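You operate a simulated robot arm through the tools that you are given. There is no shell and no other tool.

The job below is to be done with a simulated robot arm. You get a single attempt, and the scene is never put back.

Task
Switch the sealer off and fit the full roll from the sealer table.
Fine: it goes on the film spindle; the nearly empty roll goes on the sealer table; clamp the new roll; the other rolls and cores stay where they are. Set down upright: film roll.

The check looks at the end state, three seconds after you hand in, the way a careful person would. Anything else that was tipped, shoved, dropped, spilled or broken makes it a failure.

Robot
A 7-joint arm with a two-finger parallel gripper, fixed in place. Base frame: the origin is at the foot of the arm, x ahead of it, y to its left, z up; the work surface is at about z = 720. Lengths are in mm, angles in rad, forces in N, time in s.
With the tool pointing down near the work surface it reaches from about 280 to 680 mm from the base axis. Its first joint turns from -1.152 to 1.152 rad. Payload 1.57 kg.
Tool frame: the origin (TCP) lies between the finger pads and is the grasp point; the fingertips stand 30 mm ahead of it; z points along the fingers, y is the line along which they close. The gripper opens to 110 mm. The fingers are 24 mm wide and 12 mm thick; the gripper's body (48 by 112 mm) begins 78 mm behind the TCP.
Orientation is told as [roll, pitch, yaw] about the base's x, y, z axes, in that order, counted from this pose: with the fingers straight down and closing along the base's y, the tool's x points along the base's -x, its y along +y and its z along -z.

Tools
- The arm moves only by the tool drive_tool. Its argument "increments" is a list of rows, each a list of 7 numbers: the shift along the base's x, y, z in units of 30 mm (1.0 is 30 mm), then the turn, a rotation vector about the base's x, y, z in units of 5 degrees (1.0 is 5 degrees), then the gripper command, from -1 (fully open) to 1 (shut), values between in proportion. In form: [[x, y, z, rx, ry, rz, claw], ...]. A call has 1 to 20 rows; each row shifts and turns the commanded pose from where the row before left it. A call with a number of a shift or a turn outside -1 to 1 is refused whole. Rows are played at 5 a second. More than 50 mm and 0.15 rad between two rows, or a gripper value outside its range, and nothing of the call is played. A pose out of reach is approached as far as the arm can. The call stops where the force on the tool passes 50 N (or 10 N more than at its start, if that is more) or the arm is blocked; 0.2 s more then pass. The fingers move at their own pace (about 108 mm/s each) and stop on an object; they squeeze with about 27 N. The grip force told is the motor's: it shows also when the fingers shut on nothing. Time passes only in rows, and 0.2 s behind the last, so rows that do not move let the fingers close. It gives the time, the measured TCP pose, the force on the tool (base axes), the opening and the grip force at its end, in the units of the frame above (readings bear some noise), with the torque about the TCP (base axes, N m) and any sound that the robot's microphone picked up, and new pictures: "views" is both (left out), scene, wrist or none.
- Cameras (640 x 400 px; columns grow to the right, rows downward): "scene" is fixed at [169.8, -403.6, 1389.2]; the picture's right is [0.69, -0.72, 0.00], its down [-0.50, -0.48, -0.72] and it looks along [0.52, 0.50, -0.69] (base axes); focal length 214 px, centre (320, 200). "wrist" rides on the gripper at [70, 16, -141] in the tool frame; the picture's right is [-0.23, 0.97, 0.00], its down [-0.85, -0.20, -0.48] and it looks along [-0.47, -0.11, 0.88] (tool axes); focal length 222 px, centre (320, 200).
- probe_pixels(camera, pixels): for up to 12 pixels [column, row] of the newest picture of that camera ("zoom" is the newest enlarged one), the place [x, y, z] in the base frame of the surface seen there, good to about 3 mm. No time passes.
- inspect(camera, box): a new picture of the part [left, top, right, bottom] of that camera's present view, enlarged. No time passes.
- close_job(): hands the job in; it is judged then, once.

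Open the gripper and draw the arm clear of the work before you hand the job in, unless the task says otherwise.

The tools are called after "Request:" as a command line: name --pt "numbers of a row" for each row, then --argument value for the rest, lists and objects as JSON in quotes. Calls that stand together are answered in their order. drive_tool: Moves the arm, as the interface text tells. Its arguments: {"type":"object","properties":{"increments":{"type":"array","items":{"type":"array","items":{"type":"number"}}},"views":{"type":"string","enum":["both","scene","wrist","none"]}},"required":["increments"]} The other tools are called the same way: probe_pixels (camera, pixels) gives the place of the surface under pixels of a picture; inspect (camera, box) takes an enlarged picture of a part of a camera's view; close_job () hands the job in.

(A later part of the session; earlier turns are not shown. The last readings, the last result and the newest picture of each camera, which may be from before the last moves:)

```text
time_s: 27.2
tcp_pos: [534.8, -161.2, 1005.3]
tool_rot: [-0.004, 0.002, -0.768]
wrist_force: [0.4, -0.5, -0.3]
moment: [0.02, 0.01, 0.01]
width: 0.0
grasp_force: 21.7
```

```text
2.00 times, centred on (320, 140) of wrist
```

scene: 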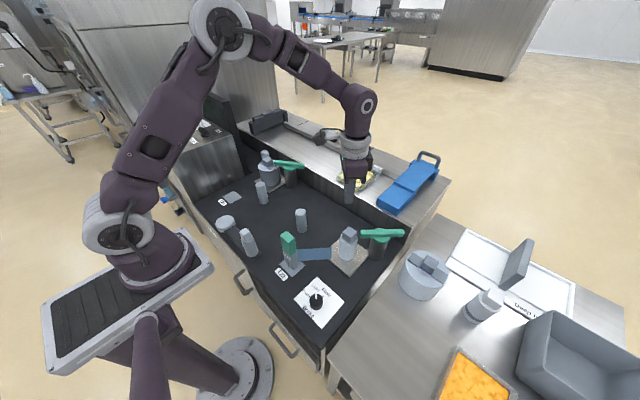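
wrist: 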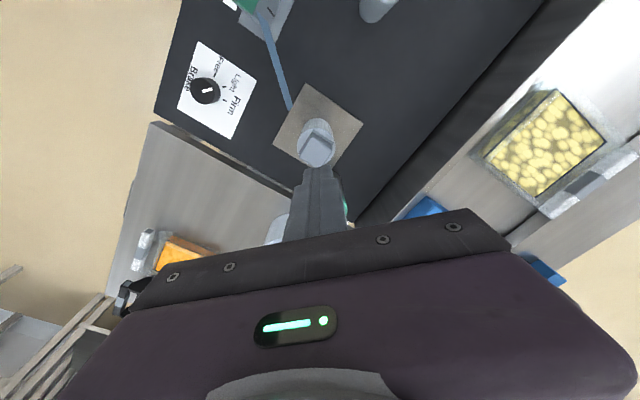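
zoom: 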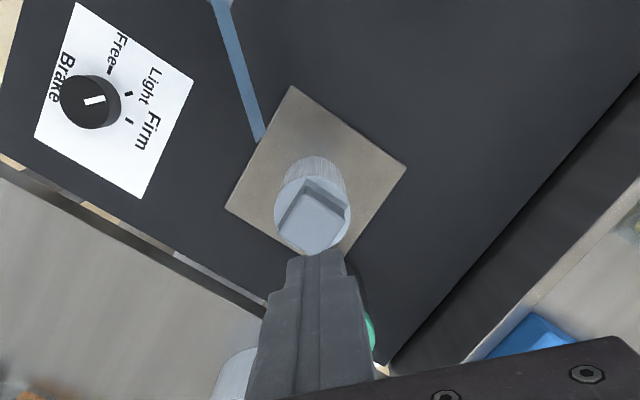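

The bar is hidden behind the fingers at (345,210). I move over to the far side of the bar end and lower so that the fingertips sit at bar height.

Request:
drive_tool --pt "0.69 -0.4 0 0 0 0 1" --pt "0.69 -0.4 0 0 0 0 1" --pt "0.69 -0.4 0 0 0 0 1" --pt "0 0 -1 0 0 0 1" --pt "0 0 -1 0 0 0 1" --pt "0 0 -1 0 0 0 1" --pt "0 0 -1 0 0 0 1" --pt "0 0 -0.5 0 0 0 1"

Request:
inspect --camera "scene" --box '[310, 190, 450, 290]'

Request:
inspect --camera "wrist" --box '[200, 40, 440, 240]'

```text
time_s: 29.0
tcp_pos: [597.3, -195.9, 869.7]
tool_rot: [-0.001, 0.0, -0.767]
wrist_force: [0.3, -0.7, -0.1]
moment: [-0.03, 0.0, 0.05]
width: 0.0
grasp_force: 21.3
```

scene: 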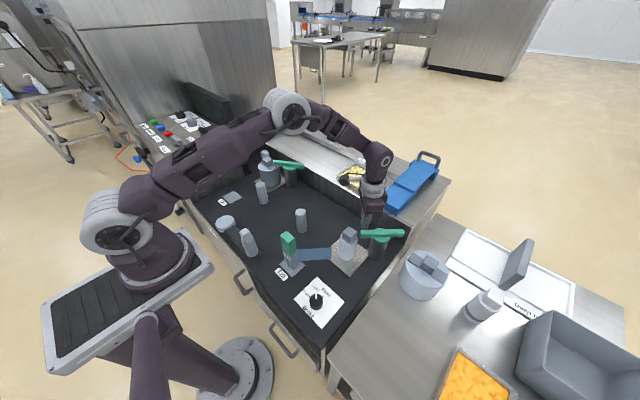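
wrist: 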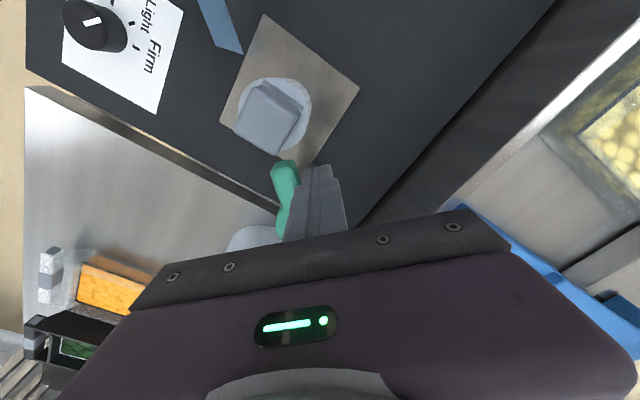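

```text
4.00 times, centred on (380, 240) of scene
```

zoom: 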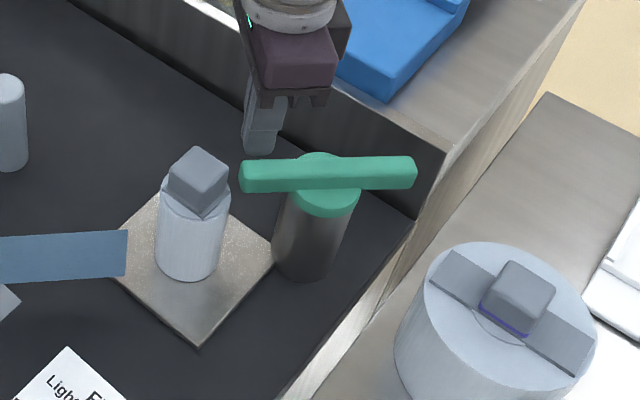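

```text
2.00 times, centred on (320, 140) of wrist
```

zoom: 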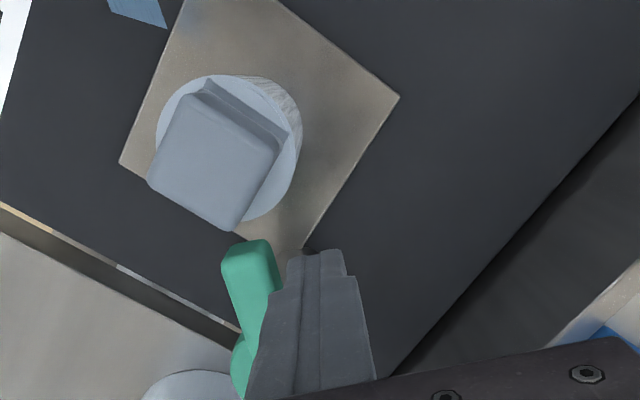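

The fingertips sit right beside the bar (zoom (320,260) vs bar (250,260)). I lower 4 mm more and push the bar end round counter-clockwise, gently.

Request:
drive_tool --pt "0 0 -0.13 0 0 0 1" --pt "-0.27 -0.3 0 0 0 0 1" --pt "-0.33 -0.25 0 0 0 0 1" --pt "-0.33 -0.25 0 0 0 0 1"

Request:
inspect --camera "scene" --box '[310, 190, 450, 290]'

```text
time_s: 30.0
tcp_pos: [567.6, -221.5, 865.3]
tool_rot: [-0.001, 0.001, -0.769]
wrist_force: [-0.3, 0.7, 0.6]
moment: [0.02, -0.02, -0.01]
width: 0.0
grasp_force: 21.8
```

scene: 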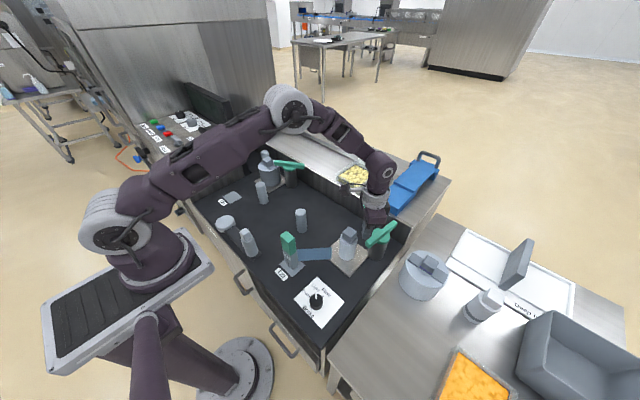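
wrist: 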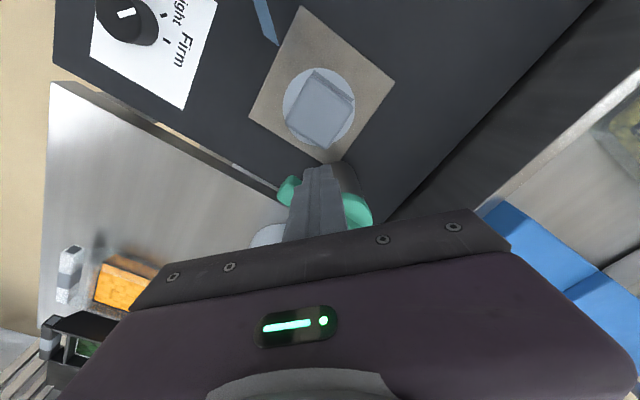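

```text
4.00 times, centred on (380, 240) of scene
```

zoom: 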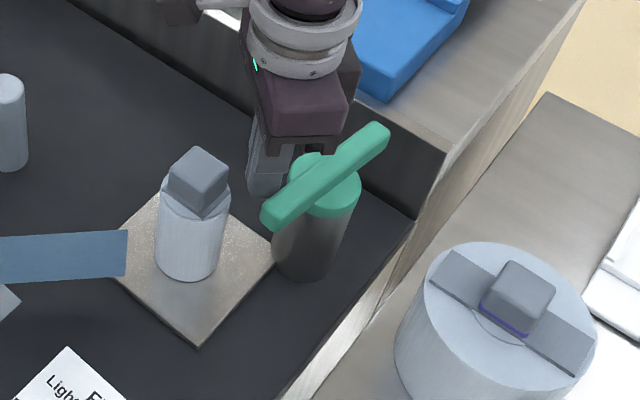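

The bar rotates freely counter-clockwise. I continue along the arc to about 90°.

Request:
drive_tool --pt "-0.2 -0.4 0 0 0 0 1" --pt "-0.08 -0.4 0 0 0 0 1" --pt "0.05 -0.4 0 0 0 0 1" --pt "0.1 -0.4 0 0 0 0 1"

Request:
inspect --camera "scene" --box '[310, 190, 450, 290]'

```text
time_s: 31.0
tcp_pos: [564.9, -269.5, 868.3]
tool_rot: [-0.001, -0.001, -0.766]
wrist_force: [0.2, 1.2, 0.0]
moment: [0.01, 0.04, 0.0]
width: 0.0
grasp_force: 21.6
```

scene: 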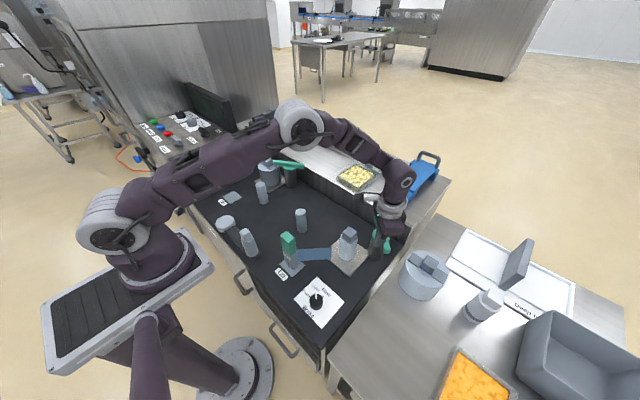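
wrist: 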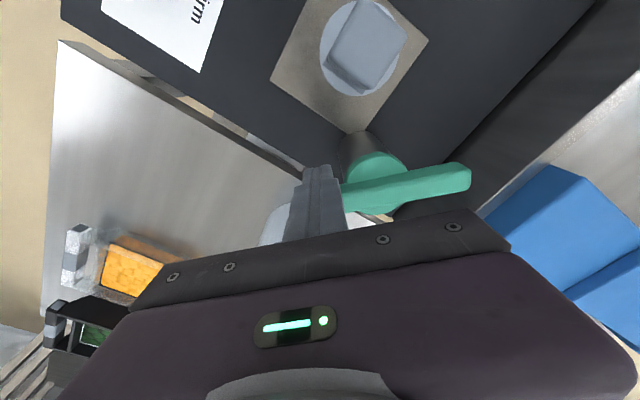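

```text
4.00 times, centred on (380, 240) of scene
```

zoom: 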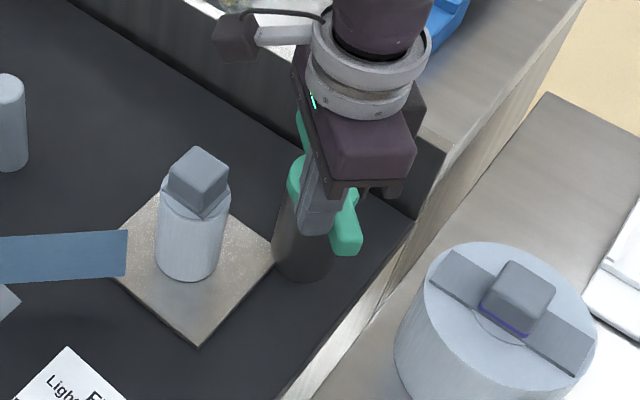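

The bar is now about 90° off. I raise the tool and step back to check the bar's position and get a view of both rolls.

Request:
drive_tool --pt "-0.3 0.3 0.5 0 0 0 1" --pt "0 0 1 0 0 0 1" --pt "0 0 1 0 0 0 0" --pt "0 0 1 0 0 1 0" --pt "0 0 1 0 0 1 0" --pt "0 0 1 0 0 1 0" --pt "0 0 0 0 0 1 0" --pt "0 0 0 0 0 1 0" --pt "0 0 0 0 0 1 0" --pt "0 0 0 0 0 1 0" --pt "0 0 0 0 0 1 0" --pt "0 0 0 0 0 0.8 0"

Request:
inspect --camera "wrist" --box '[140, 40, 440, 240]'

Request:
inspect --camera "scene" --box '[310, 190, 450, 290]'

```text
time_s: 33.6
tcp_pos: [555.5, -260.3, 1031.8]
tool_rot: [-0.002, -0.001, 0.001]
wrist_force: [0.0, 0.1, -0.1]
moment: [-0.01, -0.02, -0.03]
width: 54.8
grasp_force: 0.1
```

scene: 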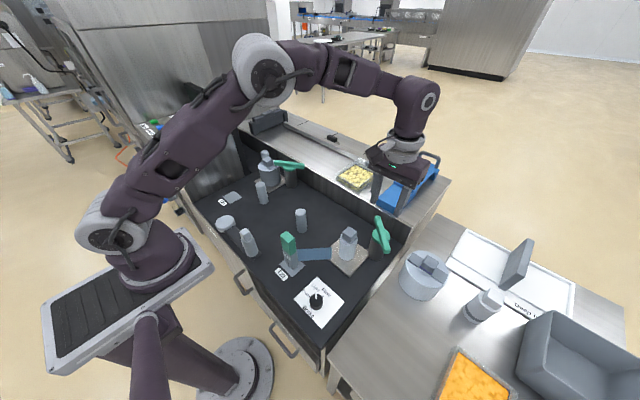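
wrist: 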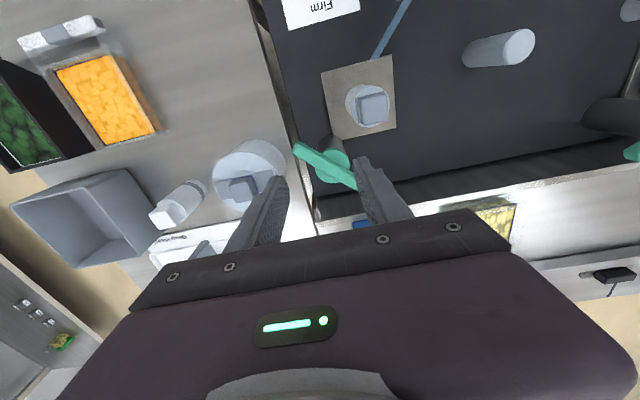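

```text
2.00 times, centred on (290, 140) of wrist
```

zoom: 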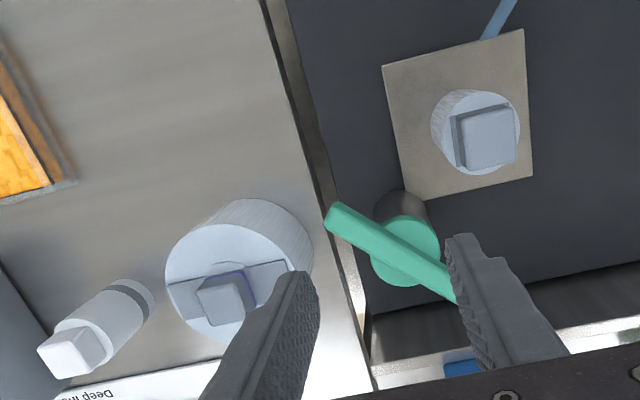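

```text
4.00 times, centred on (380, 240) of scene
```

zoom: 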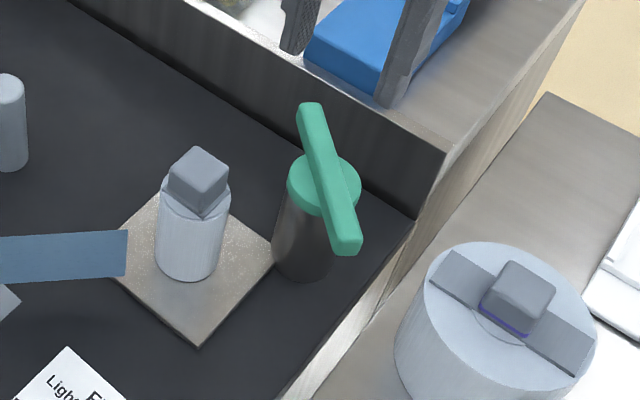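

The bar is clear of the spindle. Now probing the knobs and rolls for exact grasp positions.

Request:
probe_pixels --camera "zoom" --pixels '[[198, 150], [170, 185], [200, 210], [226, 178], [198, 180], [160, 260], [222, 255], [335, 250], [310, 108], [325, 180]]'

Request:
inspect --camera "scene" --box '[390, 230, 510, 330]'

```text
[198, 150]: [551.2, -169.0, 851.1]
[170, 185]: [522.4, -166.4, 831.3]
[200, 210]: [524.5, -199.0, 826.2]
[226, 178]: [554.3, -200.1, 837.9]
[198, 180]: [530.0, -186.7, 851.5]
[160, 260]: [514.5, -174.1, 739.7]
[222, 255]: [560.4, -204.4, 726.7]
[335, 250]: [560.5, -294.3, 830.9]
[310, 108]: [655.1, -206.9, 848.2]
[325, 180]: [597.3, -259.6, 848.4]
```

```text
4.00 times, centred on (450, 280) of scene
```

zoom: 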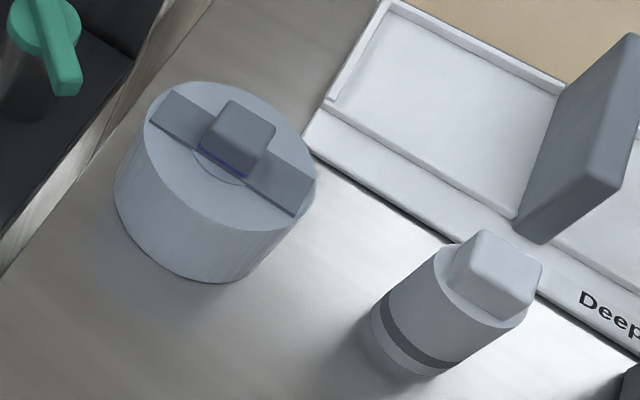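

Now the full roll's knob and rim, plus free table space for the old roll.

Request:
probe_pixels --camera "zoom" --pixels '[[228, 105], [204, 145], [250, 173], [272, 140], [237, 125], [172, 95], [155, 118], [310, 190], [295, 212], [130, 140], [240, 222], [200, 90]]'

Request:
probe_pixels --camera "scene" --pixels '[[395, 330], [380, 350], [400, 360], [430, 350], [360, 335], [345, 355], [420, 380], [450, 350], [462, 235], [455, 255], [438, 245], [400, 310]]'

```text
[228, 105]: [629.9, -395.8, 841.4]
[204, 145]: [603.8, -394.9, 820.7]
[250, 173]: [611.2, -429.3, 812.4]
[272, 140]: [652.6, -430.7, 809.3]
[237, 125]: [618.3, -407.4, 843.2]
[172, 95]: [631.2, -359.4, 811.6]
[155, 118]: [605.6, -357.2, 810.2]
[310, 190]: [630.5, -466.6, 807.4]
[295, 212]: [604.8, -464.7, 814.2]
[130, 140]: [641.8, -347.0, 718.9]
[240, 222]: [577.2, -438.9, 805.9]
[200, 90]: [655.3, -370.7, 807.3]
```

```text
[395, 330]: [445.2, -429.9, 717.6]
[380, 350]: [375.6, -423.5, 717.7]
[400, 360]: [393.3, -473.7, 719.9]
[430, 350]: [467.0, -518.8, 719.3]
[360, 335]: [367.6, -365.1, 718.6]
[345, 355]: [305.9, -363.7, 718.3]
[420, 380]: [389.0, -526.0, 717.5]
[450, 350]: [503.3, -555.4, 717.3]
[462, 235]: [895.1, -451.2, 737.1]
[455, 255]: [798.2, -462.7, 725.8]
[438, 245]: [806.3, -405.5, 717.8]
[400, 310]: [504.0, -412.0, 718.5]
```

The old roll's knob is ≈32 mm square centred near (538,-182), top z 851. I move above it with the gripper half open and lower to just above the knob.

Request:
drive_tool --pt "-0.2 0.87 0 0 0 0 -0.1" --pt "-0.2 0.87 0 0 0 0 -0.1" --pt "-0.18 0.87 0 0 0 0 -0.1" --pt "0 0 -1 0 0 0 -0.1" --pt "0 0 -1 0 0 0 -0.1" --pt "0 0 -1 0 0 0 -0.1" --pt "0 0 -1 0 0 0 -0.1"

Request:
inspect --camera "wrist" --box '[200, 100, 440, 250]'

Request:
inspect --camera "scene" --box '[310, 190, 450, 290]'

```text
time_s: 35.2
tcp_pos: [538.9, -181.5, 912.2]
tool_rot: [-0.002, 0.001, 0.002]
wrist_force: [1.2, 0.3, 0.2]
moment: [0.02, 0.04, 0.0]
width: 60.6
grasp_force: 0.1
```

scene: 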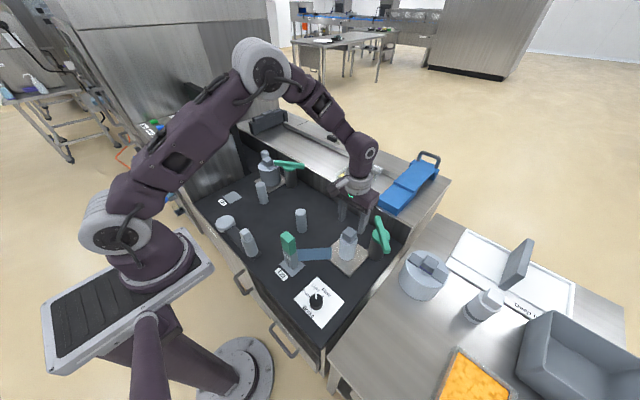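
wrist: 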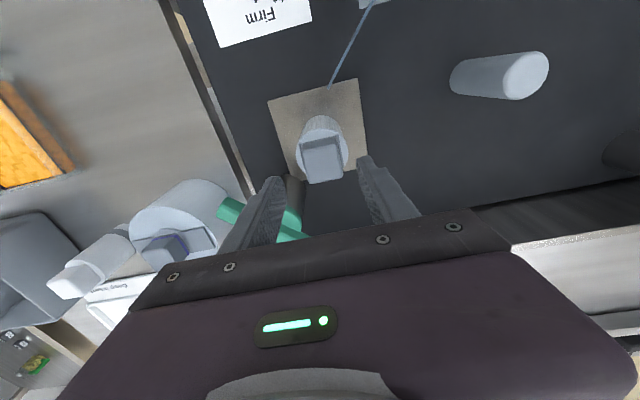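

```text
2.67 times, centred on (320, 175) of wrist
```

zoom: 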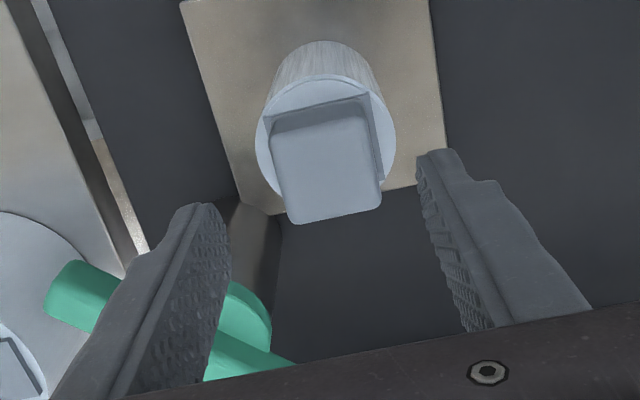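

```text
4.00 times, centred on (380, 240) of scene
```

zoom: 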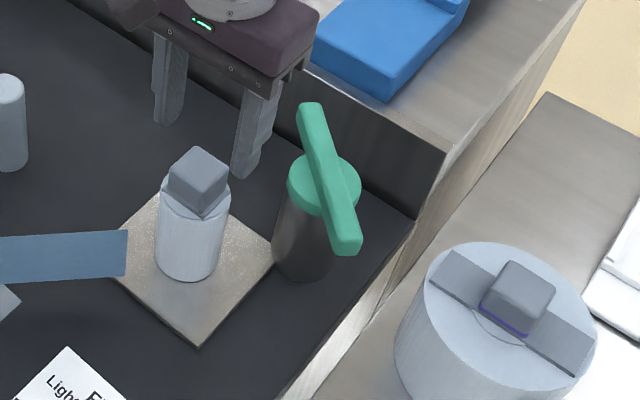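

The knob is between the finger lines. I probe its top face corners in the wrist view to refine centre and yaw.

Request:
probe_pixels --camera "wrist" --pixels '[[304, 154], [337, 144], [310, 180], [340, 175], [323, 164], [276, 180], [364, 159]]'

```text
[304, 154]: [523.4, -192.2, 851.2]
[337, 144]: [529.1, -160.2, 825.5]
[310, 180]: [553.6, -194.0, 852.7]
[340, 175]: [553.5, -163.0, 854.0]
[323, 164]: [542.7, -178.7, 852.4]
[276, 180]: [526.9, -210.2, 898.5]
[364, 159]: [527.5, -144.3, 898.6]
```

Knob centre ≈ (538,-180). I shift +1.5 mm in y, lower to TCP z≈854 and close on the knob.

Request:
drive_tool --pt "0 0.06 -1 0 0 0 -0.1" --pt "0 0 -0.93 0 0 0 -0.1" --pt "0 0 0 0 0 0 0.2" --pt "0 0 0 0 0 0 1" --pt "0 0 0 0 0 0 1" --pt "0 0 0 0 0 0 1"

Request:
inspect --camera "scene" --box '[310, 190, 450, 290]'

```text
time_s: 36.6
tcp_pos: [538.6, -179.2, 853.5]
tool_rot: [-0.002, 0.001, 0.003]
wrist_force: [0.1, 0.3, 0.7]
moment: [0.01, 0.01, -0.01]
width: 35.2
grasp_force: 26.6
```

scene: 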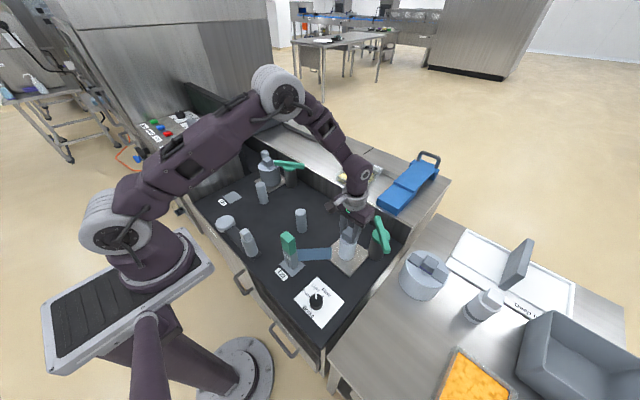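
wrist: 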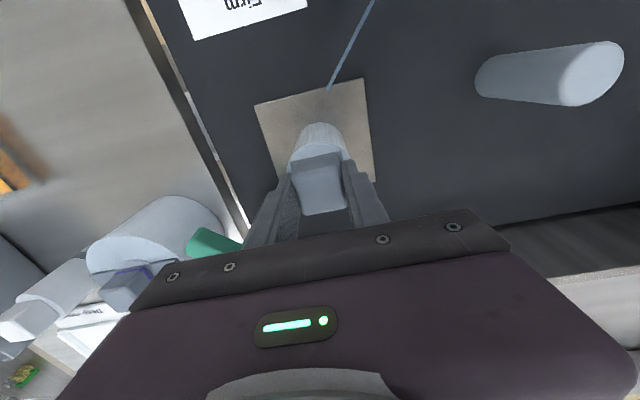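

```text
4.00 times, centred on (380, 240) of scene
```

zoom: 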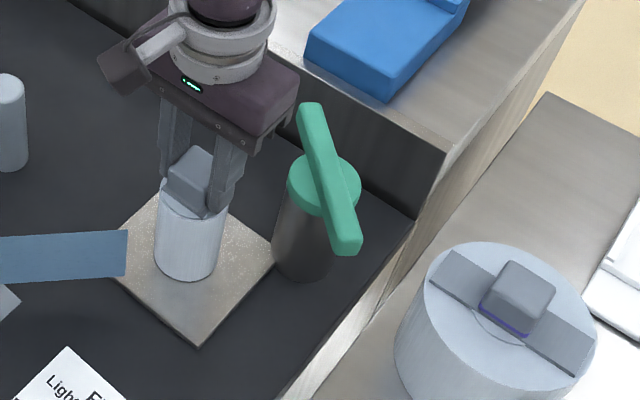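

The knob is gripped at 35 mm with no side load. I lift straight up slowly and watch the force.

Request:
drive_tool --pt "0 0 0.3 0 0 0 1" --pt "0 0 0.3 0 0 0 1" --pt "0 0 0.4 0 0 0 1" --pt "0 0 0.5 0 0 0 1"

Request:
inspect --camera "scene" --box '[310, 190, 450, 290]'

```text
time_s: 37.6
tcp_pos: [538.7, -180.8, 898.8]
tool_rot: [-0.002, 0.0, 0.0]
wrist_force: [0.1, -0.6, -0.2]
moment: [-0.02, -0.02, 0.03]
width: 35.2
grasp_force: 27.2
```

scene: 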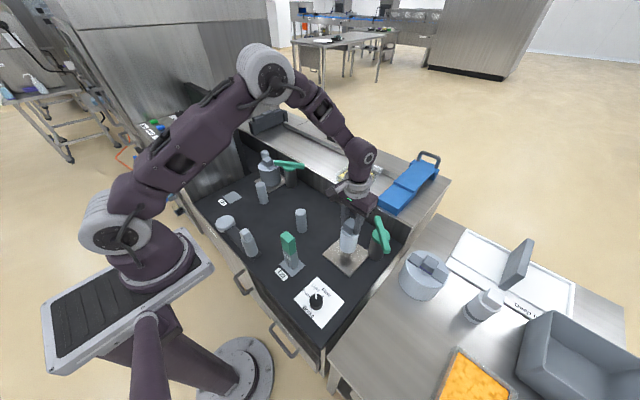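
wrist: 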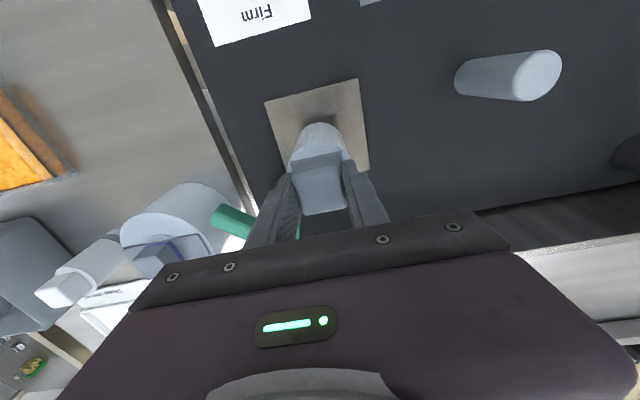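

```text
4.00 times, centred on (380, 240) of scene
```

zoom: 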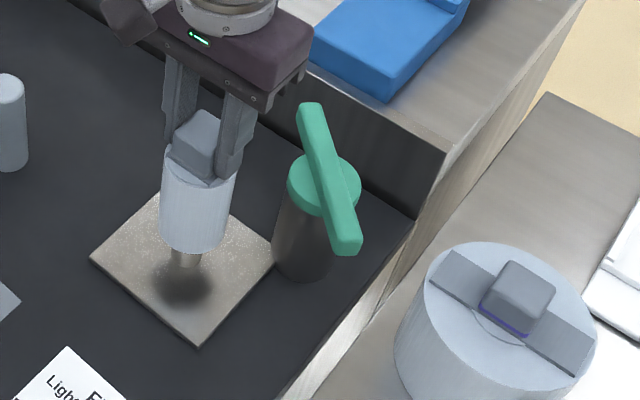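

It's sliding up off the spindle (shaft visible at zoom (185,255)); the film tail has gone from the clip. I lift further until the roll is clear.

Request:
drive_tool --pt "0 0 0.6 0 0 0 1" --pt "0 0 0.7 0 0 0 1" --pt "0 0 0.8 0 0 0 1" --pt "0 0 0.9 0 0 0 1"

Request:
inspect --camera "scene" --box '[310, 190, 450, 290]'

```text
time_s: 38.6
tcp_pos: [540.8, -179.4, 989.4]
tool_rot: [-0.001, -0.002, 0.002]
wrist_force: [0.2, 1.0, -1.5]
moment: [0.01, 0.03, -0.02]
width: 35.1
grasp_force: 26.8
```

scene: 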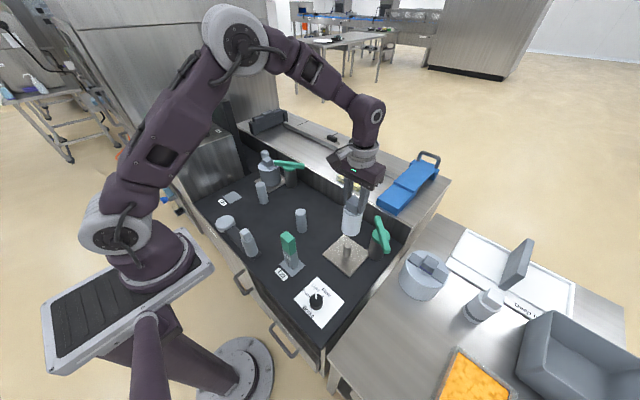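
wrist: 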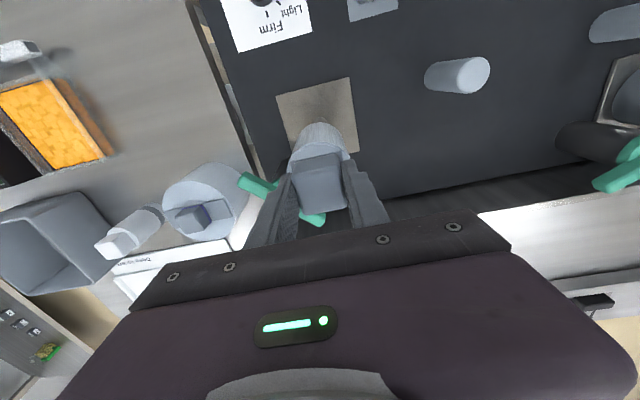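

```text
4.00 times, centred on (380, 240) of scene
```

zoom: 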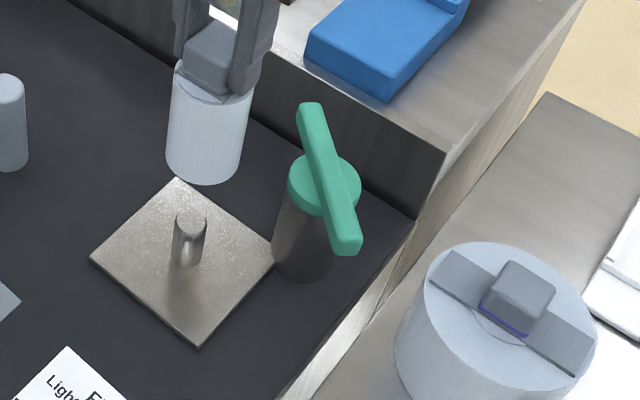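

The spindle is bare now; a short pin at zoom (188,240). I probe it for position and height.

Request:
probe_pixels --camera "zoom" --pixels '[[190, 220], [180, 222], [200, 222], [190, 213], [188, 262], [92, 258], [198, 345], [178, 180], [272, 258]]'

Request:
probe_pixels --camera "scene" --pixels '[[336, 340], [350, 325], [380, 290], [370, 310], [330, 370], [440, 355], [455, 370], [432, 398], [400, 396]]'

```text
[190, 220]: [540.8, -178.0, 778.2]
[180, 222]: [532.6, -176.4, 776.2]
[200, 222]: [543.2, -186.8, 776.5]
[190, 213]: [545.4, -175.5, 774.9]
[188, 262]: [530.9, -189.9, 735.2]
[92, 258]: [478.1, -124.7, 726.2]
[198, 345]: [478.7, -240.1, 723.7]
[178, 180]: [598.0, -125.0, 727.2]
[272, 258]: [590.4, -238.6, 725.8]
```

```text
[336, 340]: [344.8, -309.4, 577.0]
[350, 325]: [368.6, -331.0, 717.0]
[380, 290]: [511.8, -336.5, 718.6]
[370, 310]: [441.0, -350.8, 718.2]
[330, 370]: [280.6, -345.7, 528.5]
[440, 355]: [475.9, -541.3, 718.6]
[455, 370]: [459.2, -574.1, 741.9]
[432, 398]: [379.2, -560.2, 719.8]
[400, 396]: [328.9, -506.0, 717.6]
```

The pin is at about (538,-181), top z 778. I carry the old roll over to free table space near (390,-430).

Request:
drive_tool --pt "-0.556 -0.926 0 0 0 0 1" --pt "-0.556 -0.926 0 0 0 0 1" --pt "-0.556 -0.926 0 0 0 0 1" --pt "-0.556 -0.926 0 0 0 0 1" --pt "-0.556 -0.926 0 0 0 0 1" --pt "-0.556 -0.926 0 0 0 0 1" --pt "-0.556 -0.926 0 0 0 0 1" --pt "-0.556 -0.926 0 0 0 0 1" --pt "-0.556 -0.926 0 0 0 0 1" --pt "0 0 -1 0 0 0 1" --pt "0 0 -1 0 0 0 1" --pt "0 0 -1 0 0 0 1" --pt "0 0 -0.8 0 0 0 1"

Request:
inspect --camera "scene" --box '[290, 250, 470, 400]'

```text
time_s: 41.4
tcp_pos: [389.1, -430.3, 874.3]
tool_rot: [-0.001, 0.001, -0.002]
wrist_force: [0.4, -0.1, -1.3]
moment: [-0.02, -0.03, 0.0]
width: 35.5
grasp_force: 27.2
```

scene: 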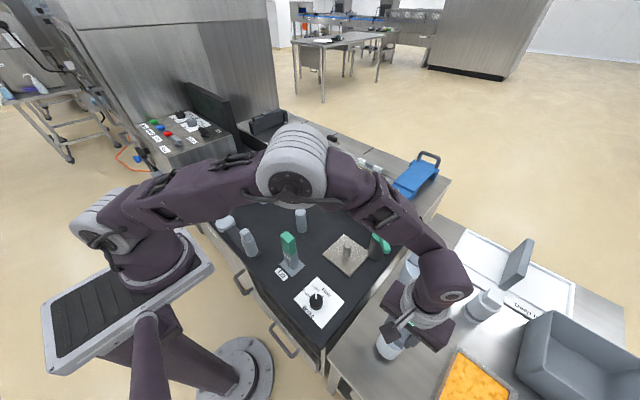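
wrist: 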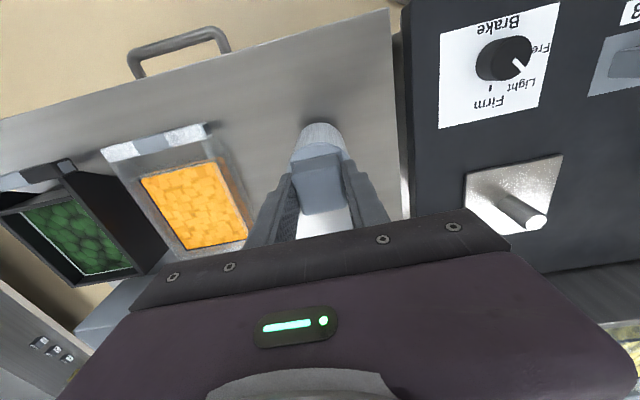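

```text
2.67 times, centred on (380, 325) of scene
```

zoom: 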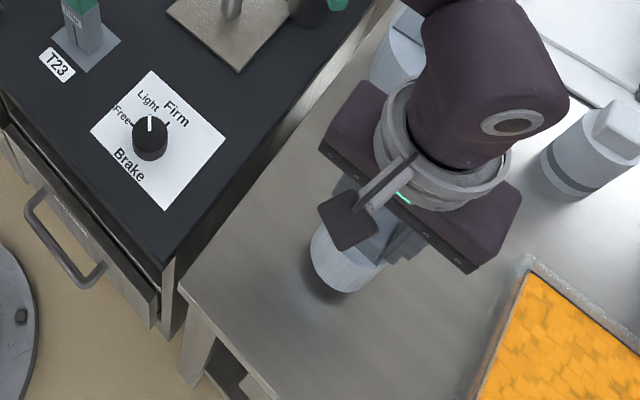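

The roll hangs upright over free table between the tray and the deck. I lower the last 28 mm gently.

Request:
drive_tool --pt "0 0 -0.5 0 0 0 1" --pt "0 0 -0.3 0 0 0 1" --pt "0 0 -0.1 0 0 0 1" --pt "0 0 -0.07 0 0 0 1" --views "none"

```text
time_s: 42.4
tcp_pos: [389.5, -429.5, 845.4]
tool_rot: [-0.002, -0.002, 0.0]
wrist_force: [0.2, 0.3, -1.1]
moment: [-0.01, -0.02, 0.02]
width: 35.3
grasp_force: 27.3
```

Force still shows only the roll's weight; I go down in 1 mm steps to touch.

Request:
drive_tool --pt "0 0 -0.04 0 0 0 1" --pt "0 0 -0.03 0 0 0 1"

Request:
inspect --camera "scene" --box '[290, 250, 470, 400]'

```text
time_s: 43.0
tcp_pos: [387.9, -431.2, 843.5]
tool_rot: [-0.005, -0.002, 0.003]
wrist_force: [-5.6, 4.5, 22.2]
moment: [0.25, 0.09, 0.0]
width: 35.2
grasp_force: 26.2
```

scene: 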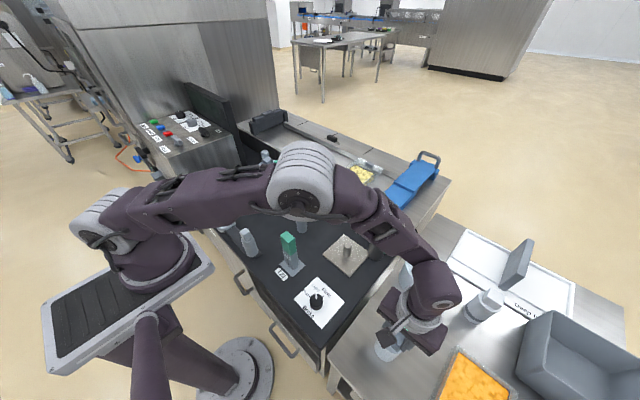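
wrist: 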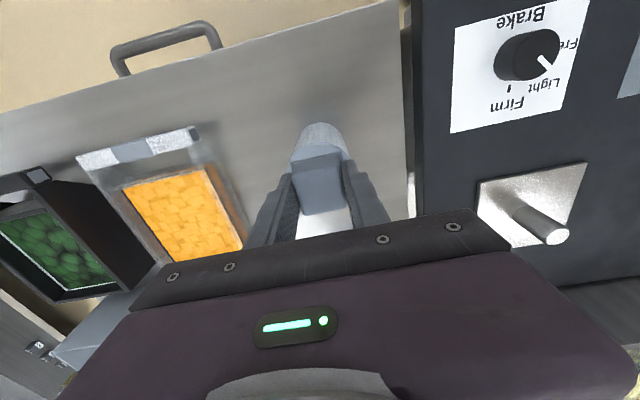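

```text
2.67 times, centred on (380, 325) of scene
```

zoom: 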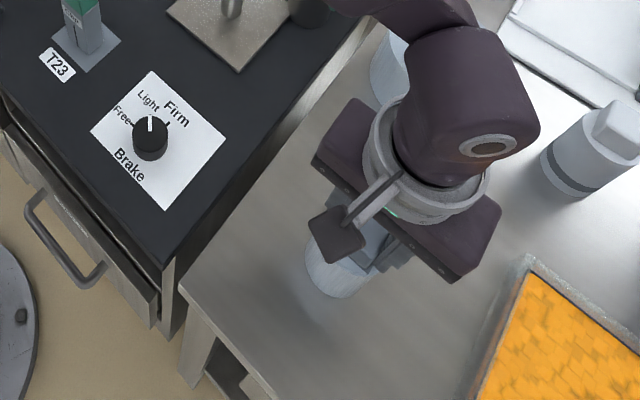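

Contact made (22 N). I relieve slightly, open the fingers, then rise straight up.

Request:
drive_tool --pt "0 0 0.05 0 0 0 1" --pt "0 0 0 0 0 0 0.2" --pt "0 0 0 0 0 0 -0.1" --pt "0 0 0.5 0 0 0 -0.1" --pt "0 0 1 0 0 0 -0.1" --pt "0 0 1 0 0 0 -0.1" --pt "0 0 1 0 0 0 -0.1"

Request:
inspect --camera "scene" --box '[290, 250, 470, 400]'

```text
time_s: 44.6
tcp_pos: [386.3, -429.0, 949.6]
tool_rot: [0.001, -0.001, 0.002]
wrist_force: [1.6, 0.3, 0.2]
moment: [-0.01, 0.02, -0.01]
width: 60.3
grasp_force: 0.0
```

scene: 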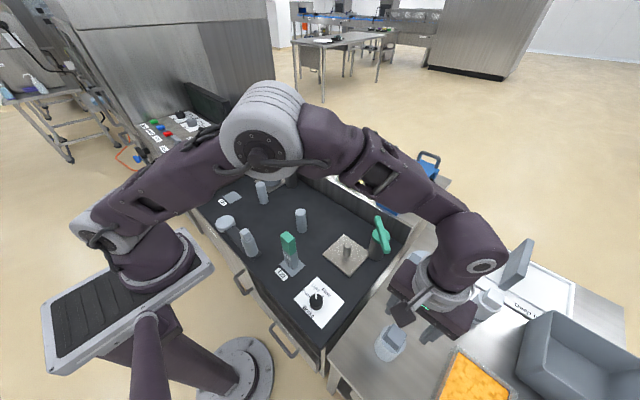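
wrist: 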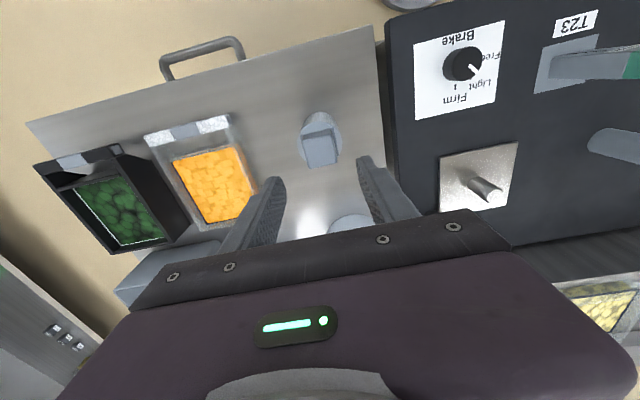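

```text
2.67 times, centred on (380, 325) of scene
```

zoom: 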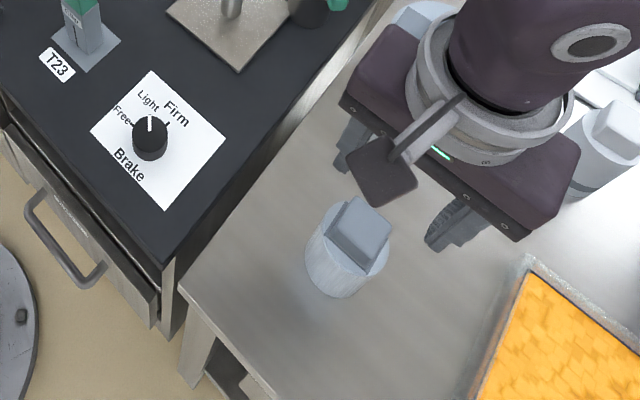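

The old roll stands upright at about (388,-430). The full roll at (618,-412) is beyond straight-down reach, so I tilt the tool 35° forward about y and hover before its knob.

Request:
drive_tool --pt "0.77 0.08 0 0 -1 0 -0.1" --pt "0.77 0.08 0 0 -1 0 -0.1" --pt "0.77 0.08 0 0 -1 0 -0.1" --pt "0.77 0.08 0 0 -1 0 -0.1" --pt "0.77 0.08 0 0 -1 0 -0.1" --pt "0.77 0.08 0 0 -1 0 -0.1" --pt "0.77 0.08 -0.6 0 -1 0 -0.1"

Request:
inspect --camera "scene" --box '[350, 200, 530, 320]'

Request:
inspect --camera "wrist" --box '[200, 100, 440, 250]'

```text
time_s: 46.2
tcp_pos: [550.7, -413.9, 932.4]
tool_rot: [-0.002, -0.612, 0.002]
wrist_force: [1.0, 0.9, 0.4]
moment: [-0.01, -0.02, 0.01]
width: 60.6
grasp_force: 0.0
```

scene: 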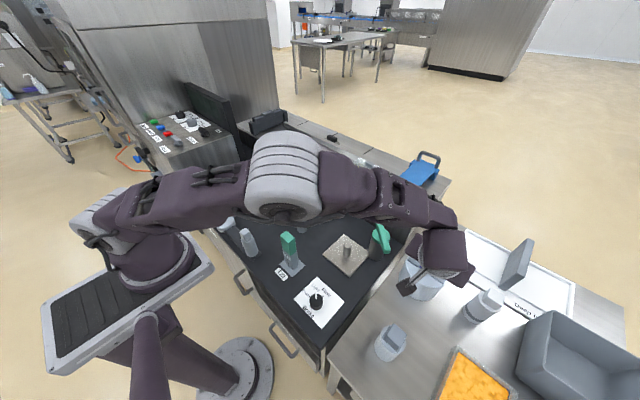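
wrist: 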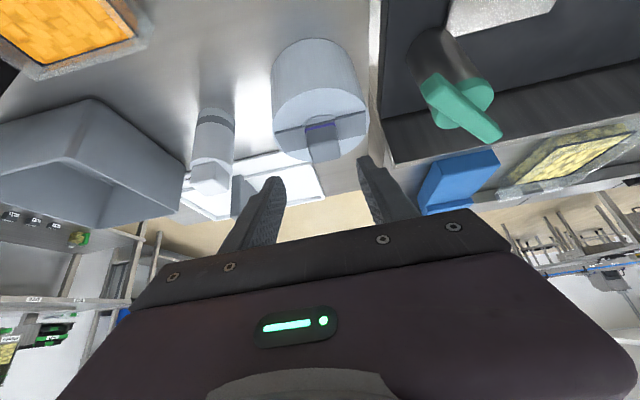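

```text
3.33 times, centred on (440, 260) of scene
```

zoom: 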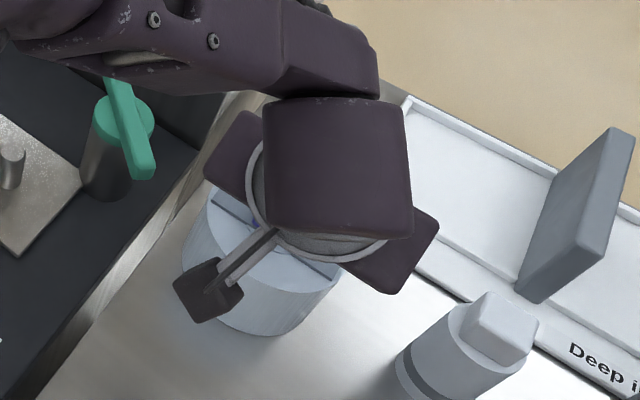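

```text
2.67 times, centred on (320, 175) of wrist
```

zoom: 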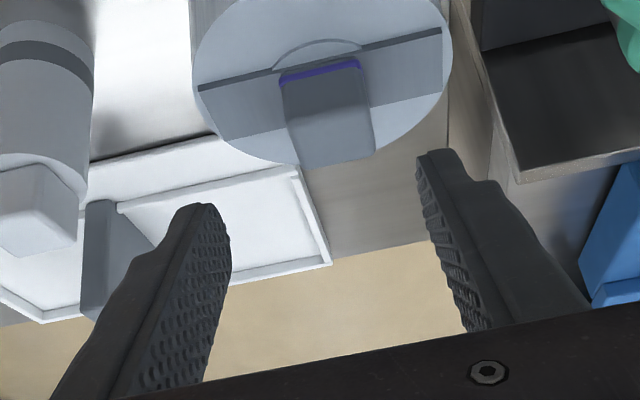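

The knob lies centred between the finger lines. I probe its edges for the exact grasp point.

Request:
probe_pixels --camera "zoom" --pixels '[[288, 95], [365, 80], [300, 160], [372, 150], [330, 120], [320, 72], [240, 95], [420, 55], [230, 60], [440, 110]]'

```text
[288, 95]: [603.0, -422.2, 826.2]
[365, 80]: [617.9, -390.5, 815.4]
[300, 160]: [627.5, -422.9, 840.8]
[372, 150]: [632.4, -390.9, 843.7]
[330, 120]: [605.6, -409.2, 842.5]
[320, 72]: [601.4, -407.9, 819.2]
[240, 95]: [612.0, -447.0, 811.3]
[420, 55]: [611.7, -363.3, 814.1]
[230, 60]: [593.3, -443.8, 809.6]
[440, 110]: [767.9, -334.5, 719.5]
```

Knob centre ≈ (618,-409), z 812–843. I advance along the tool axis to straddle it.

Request:
drive_tool --pt "0.6 0.16 -0.8 0 0 0 -0.1" --pt "0.6 0 -0.8 0 0 0 -0.1" --pt "0.6 0 -0.8 0 0 0 -0.1"

Request:
inspect --camera "wrist" --box '[200, 100, 440, 250]'

Request:
inspect --camera "scene" --box '[350, 200, 530, 320]'

```text
time_s: 47.0
tcp_pos: [604.4, -410.6, 860.1]
tool_rot: [-0.002, -0.611, 0.002]
wrist_force: [-0.4, 0.5, -0.9]
moment: [-0.02, 0.02, -0.01]
width: 60.6
grasp_force: 0.1
```

scene: 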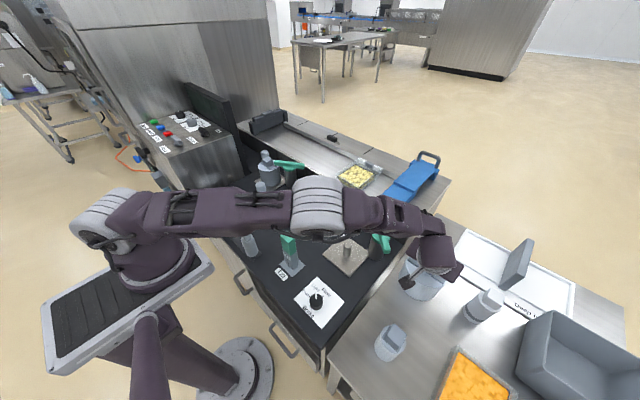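
wrist: 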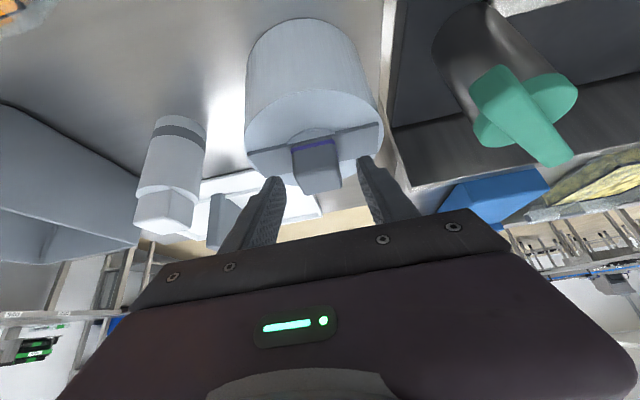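

```text
2.67 times, centred on (320, 175) of wrist
```

zoom: 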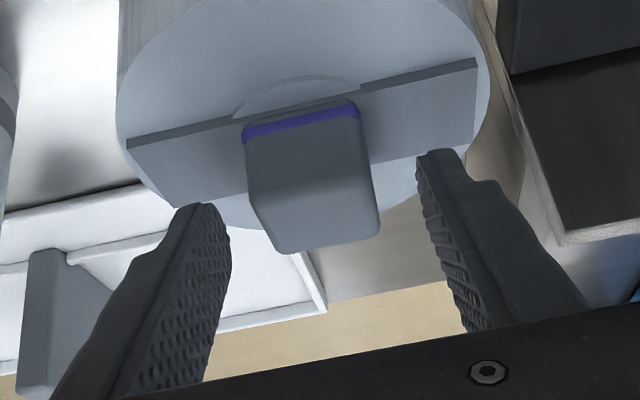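

```text
3.33 times, centred on (440, 260) of scene
```

zoom: 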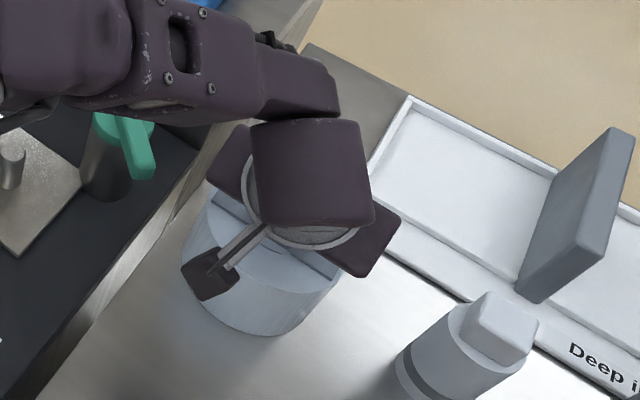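

Reach is fine. I lower 12 mm more and close on the knob.

Request:
drive_tool --pt "0 0 -0.25 0 0 0 -0.1" --pt "0 0 -0.15 0 0 0 -0.1" --pt "0 0 0 0 0 0 0.2" --pt "0 0 0 0 0 0 1" --pt "0 0 0 0 0 0 1" --pt "0 0 0 0 0 0 1"

Request:
inspect --camera "wrist" --box '[200, 100, 440, 250]'

```text
time_s: 48.4
tcp_pos: [604.5, -408.9, 847.1]
tool_rot: [-0.001, -0.61, 0.003]
wrist_force: [0.7, -1.5, 0.7]
moment: [-0.04, -0.22, -0.1]
width: 35.9
grasp_force: 27.1
```

scene: 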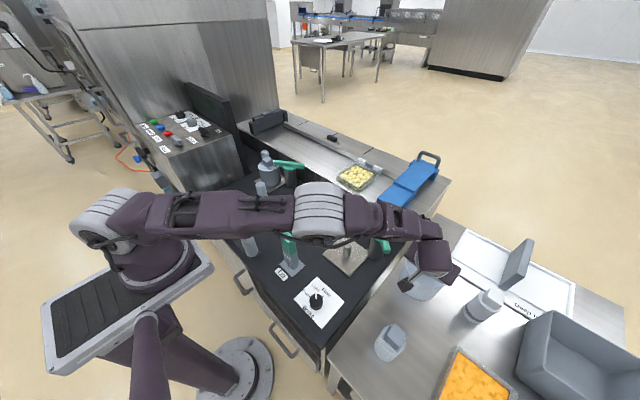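
wrist: 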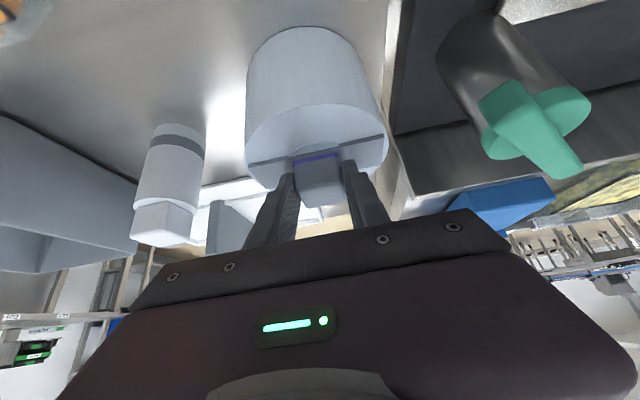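

```text
2.67 times, centred on (320, 175) of wrist
```

zoom: 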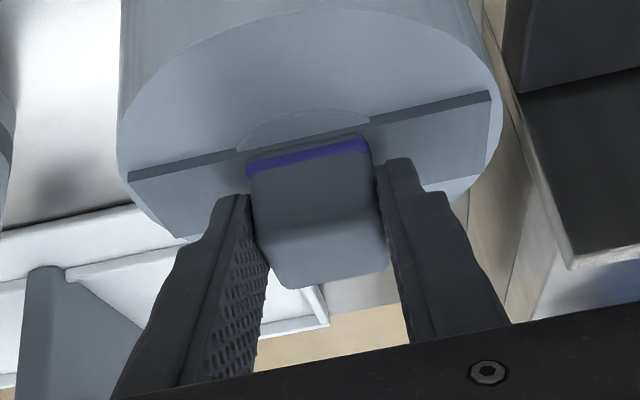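

Gripped at 36 mm. I lift 15 mm and check weight and tilt.

Request:
drive_tool --pt "0 0 0.2 0 0 0 1" --pt "0 0 0.3 0 0 0 1" --pt "0 0 0 0 0 0 1"

Request:
inspect --camera "wrist" --box '[200, 100, 440, 250]'

Request:
inspect --camera "scene" --box '[350, 200, 530, 320]'

```text
time_s: 49.2
tcp_pos: [603.5, -409.0, 861.4]
tool_rot: [0.0, -0.611, 0.0]
wrist_force: [-0.1, -0.9, -5.8]
moment: [-0.01, 0.05, 0.01]
width: 35.9
grasp_force: 27.2
```

scene: 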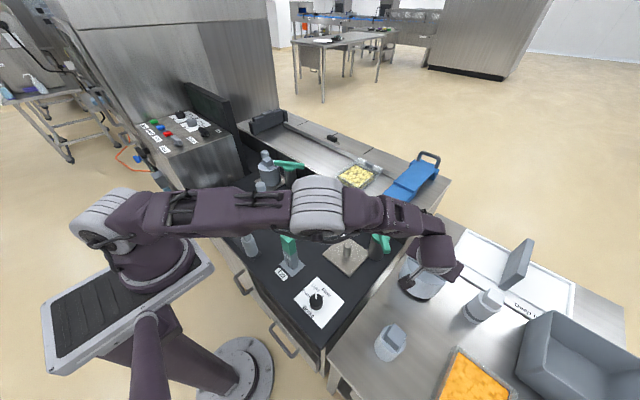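
wrist: 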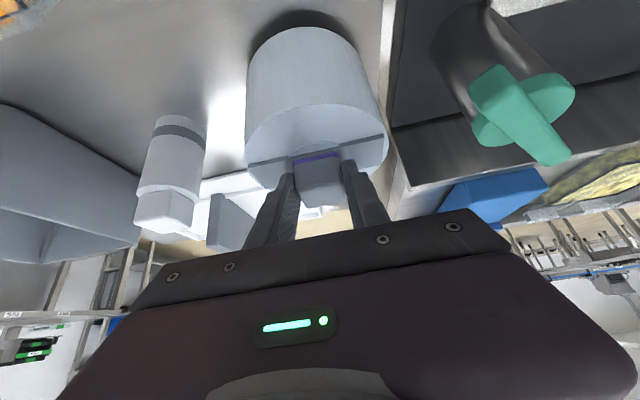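

```text
2.67 times, centred on (320, 175) of wrist
```

zoom: 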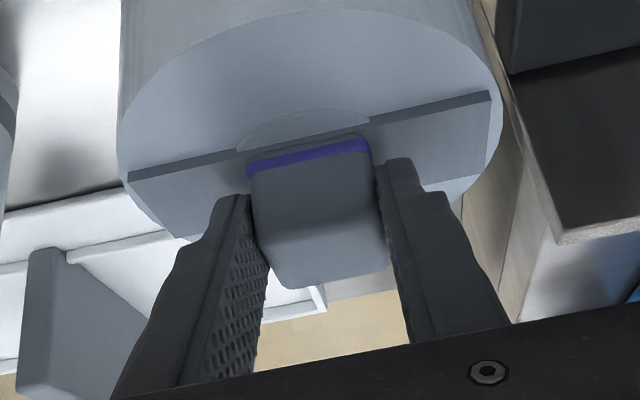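

```text
3.33 times, centred on (440, 260) of scene
```

zoom: 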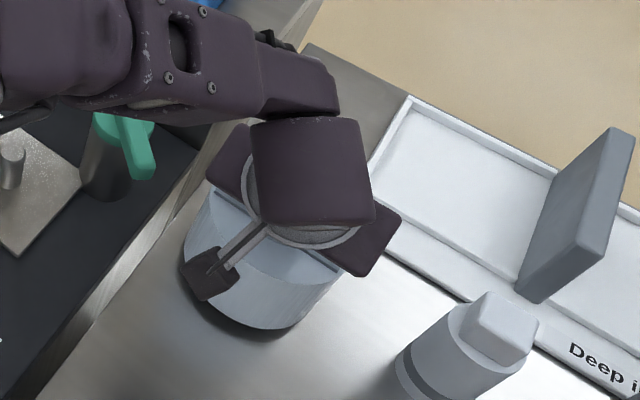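

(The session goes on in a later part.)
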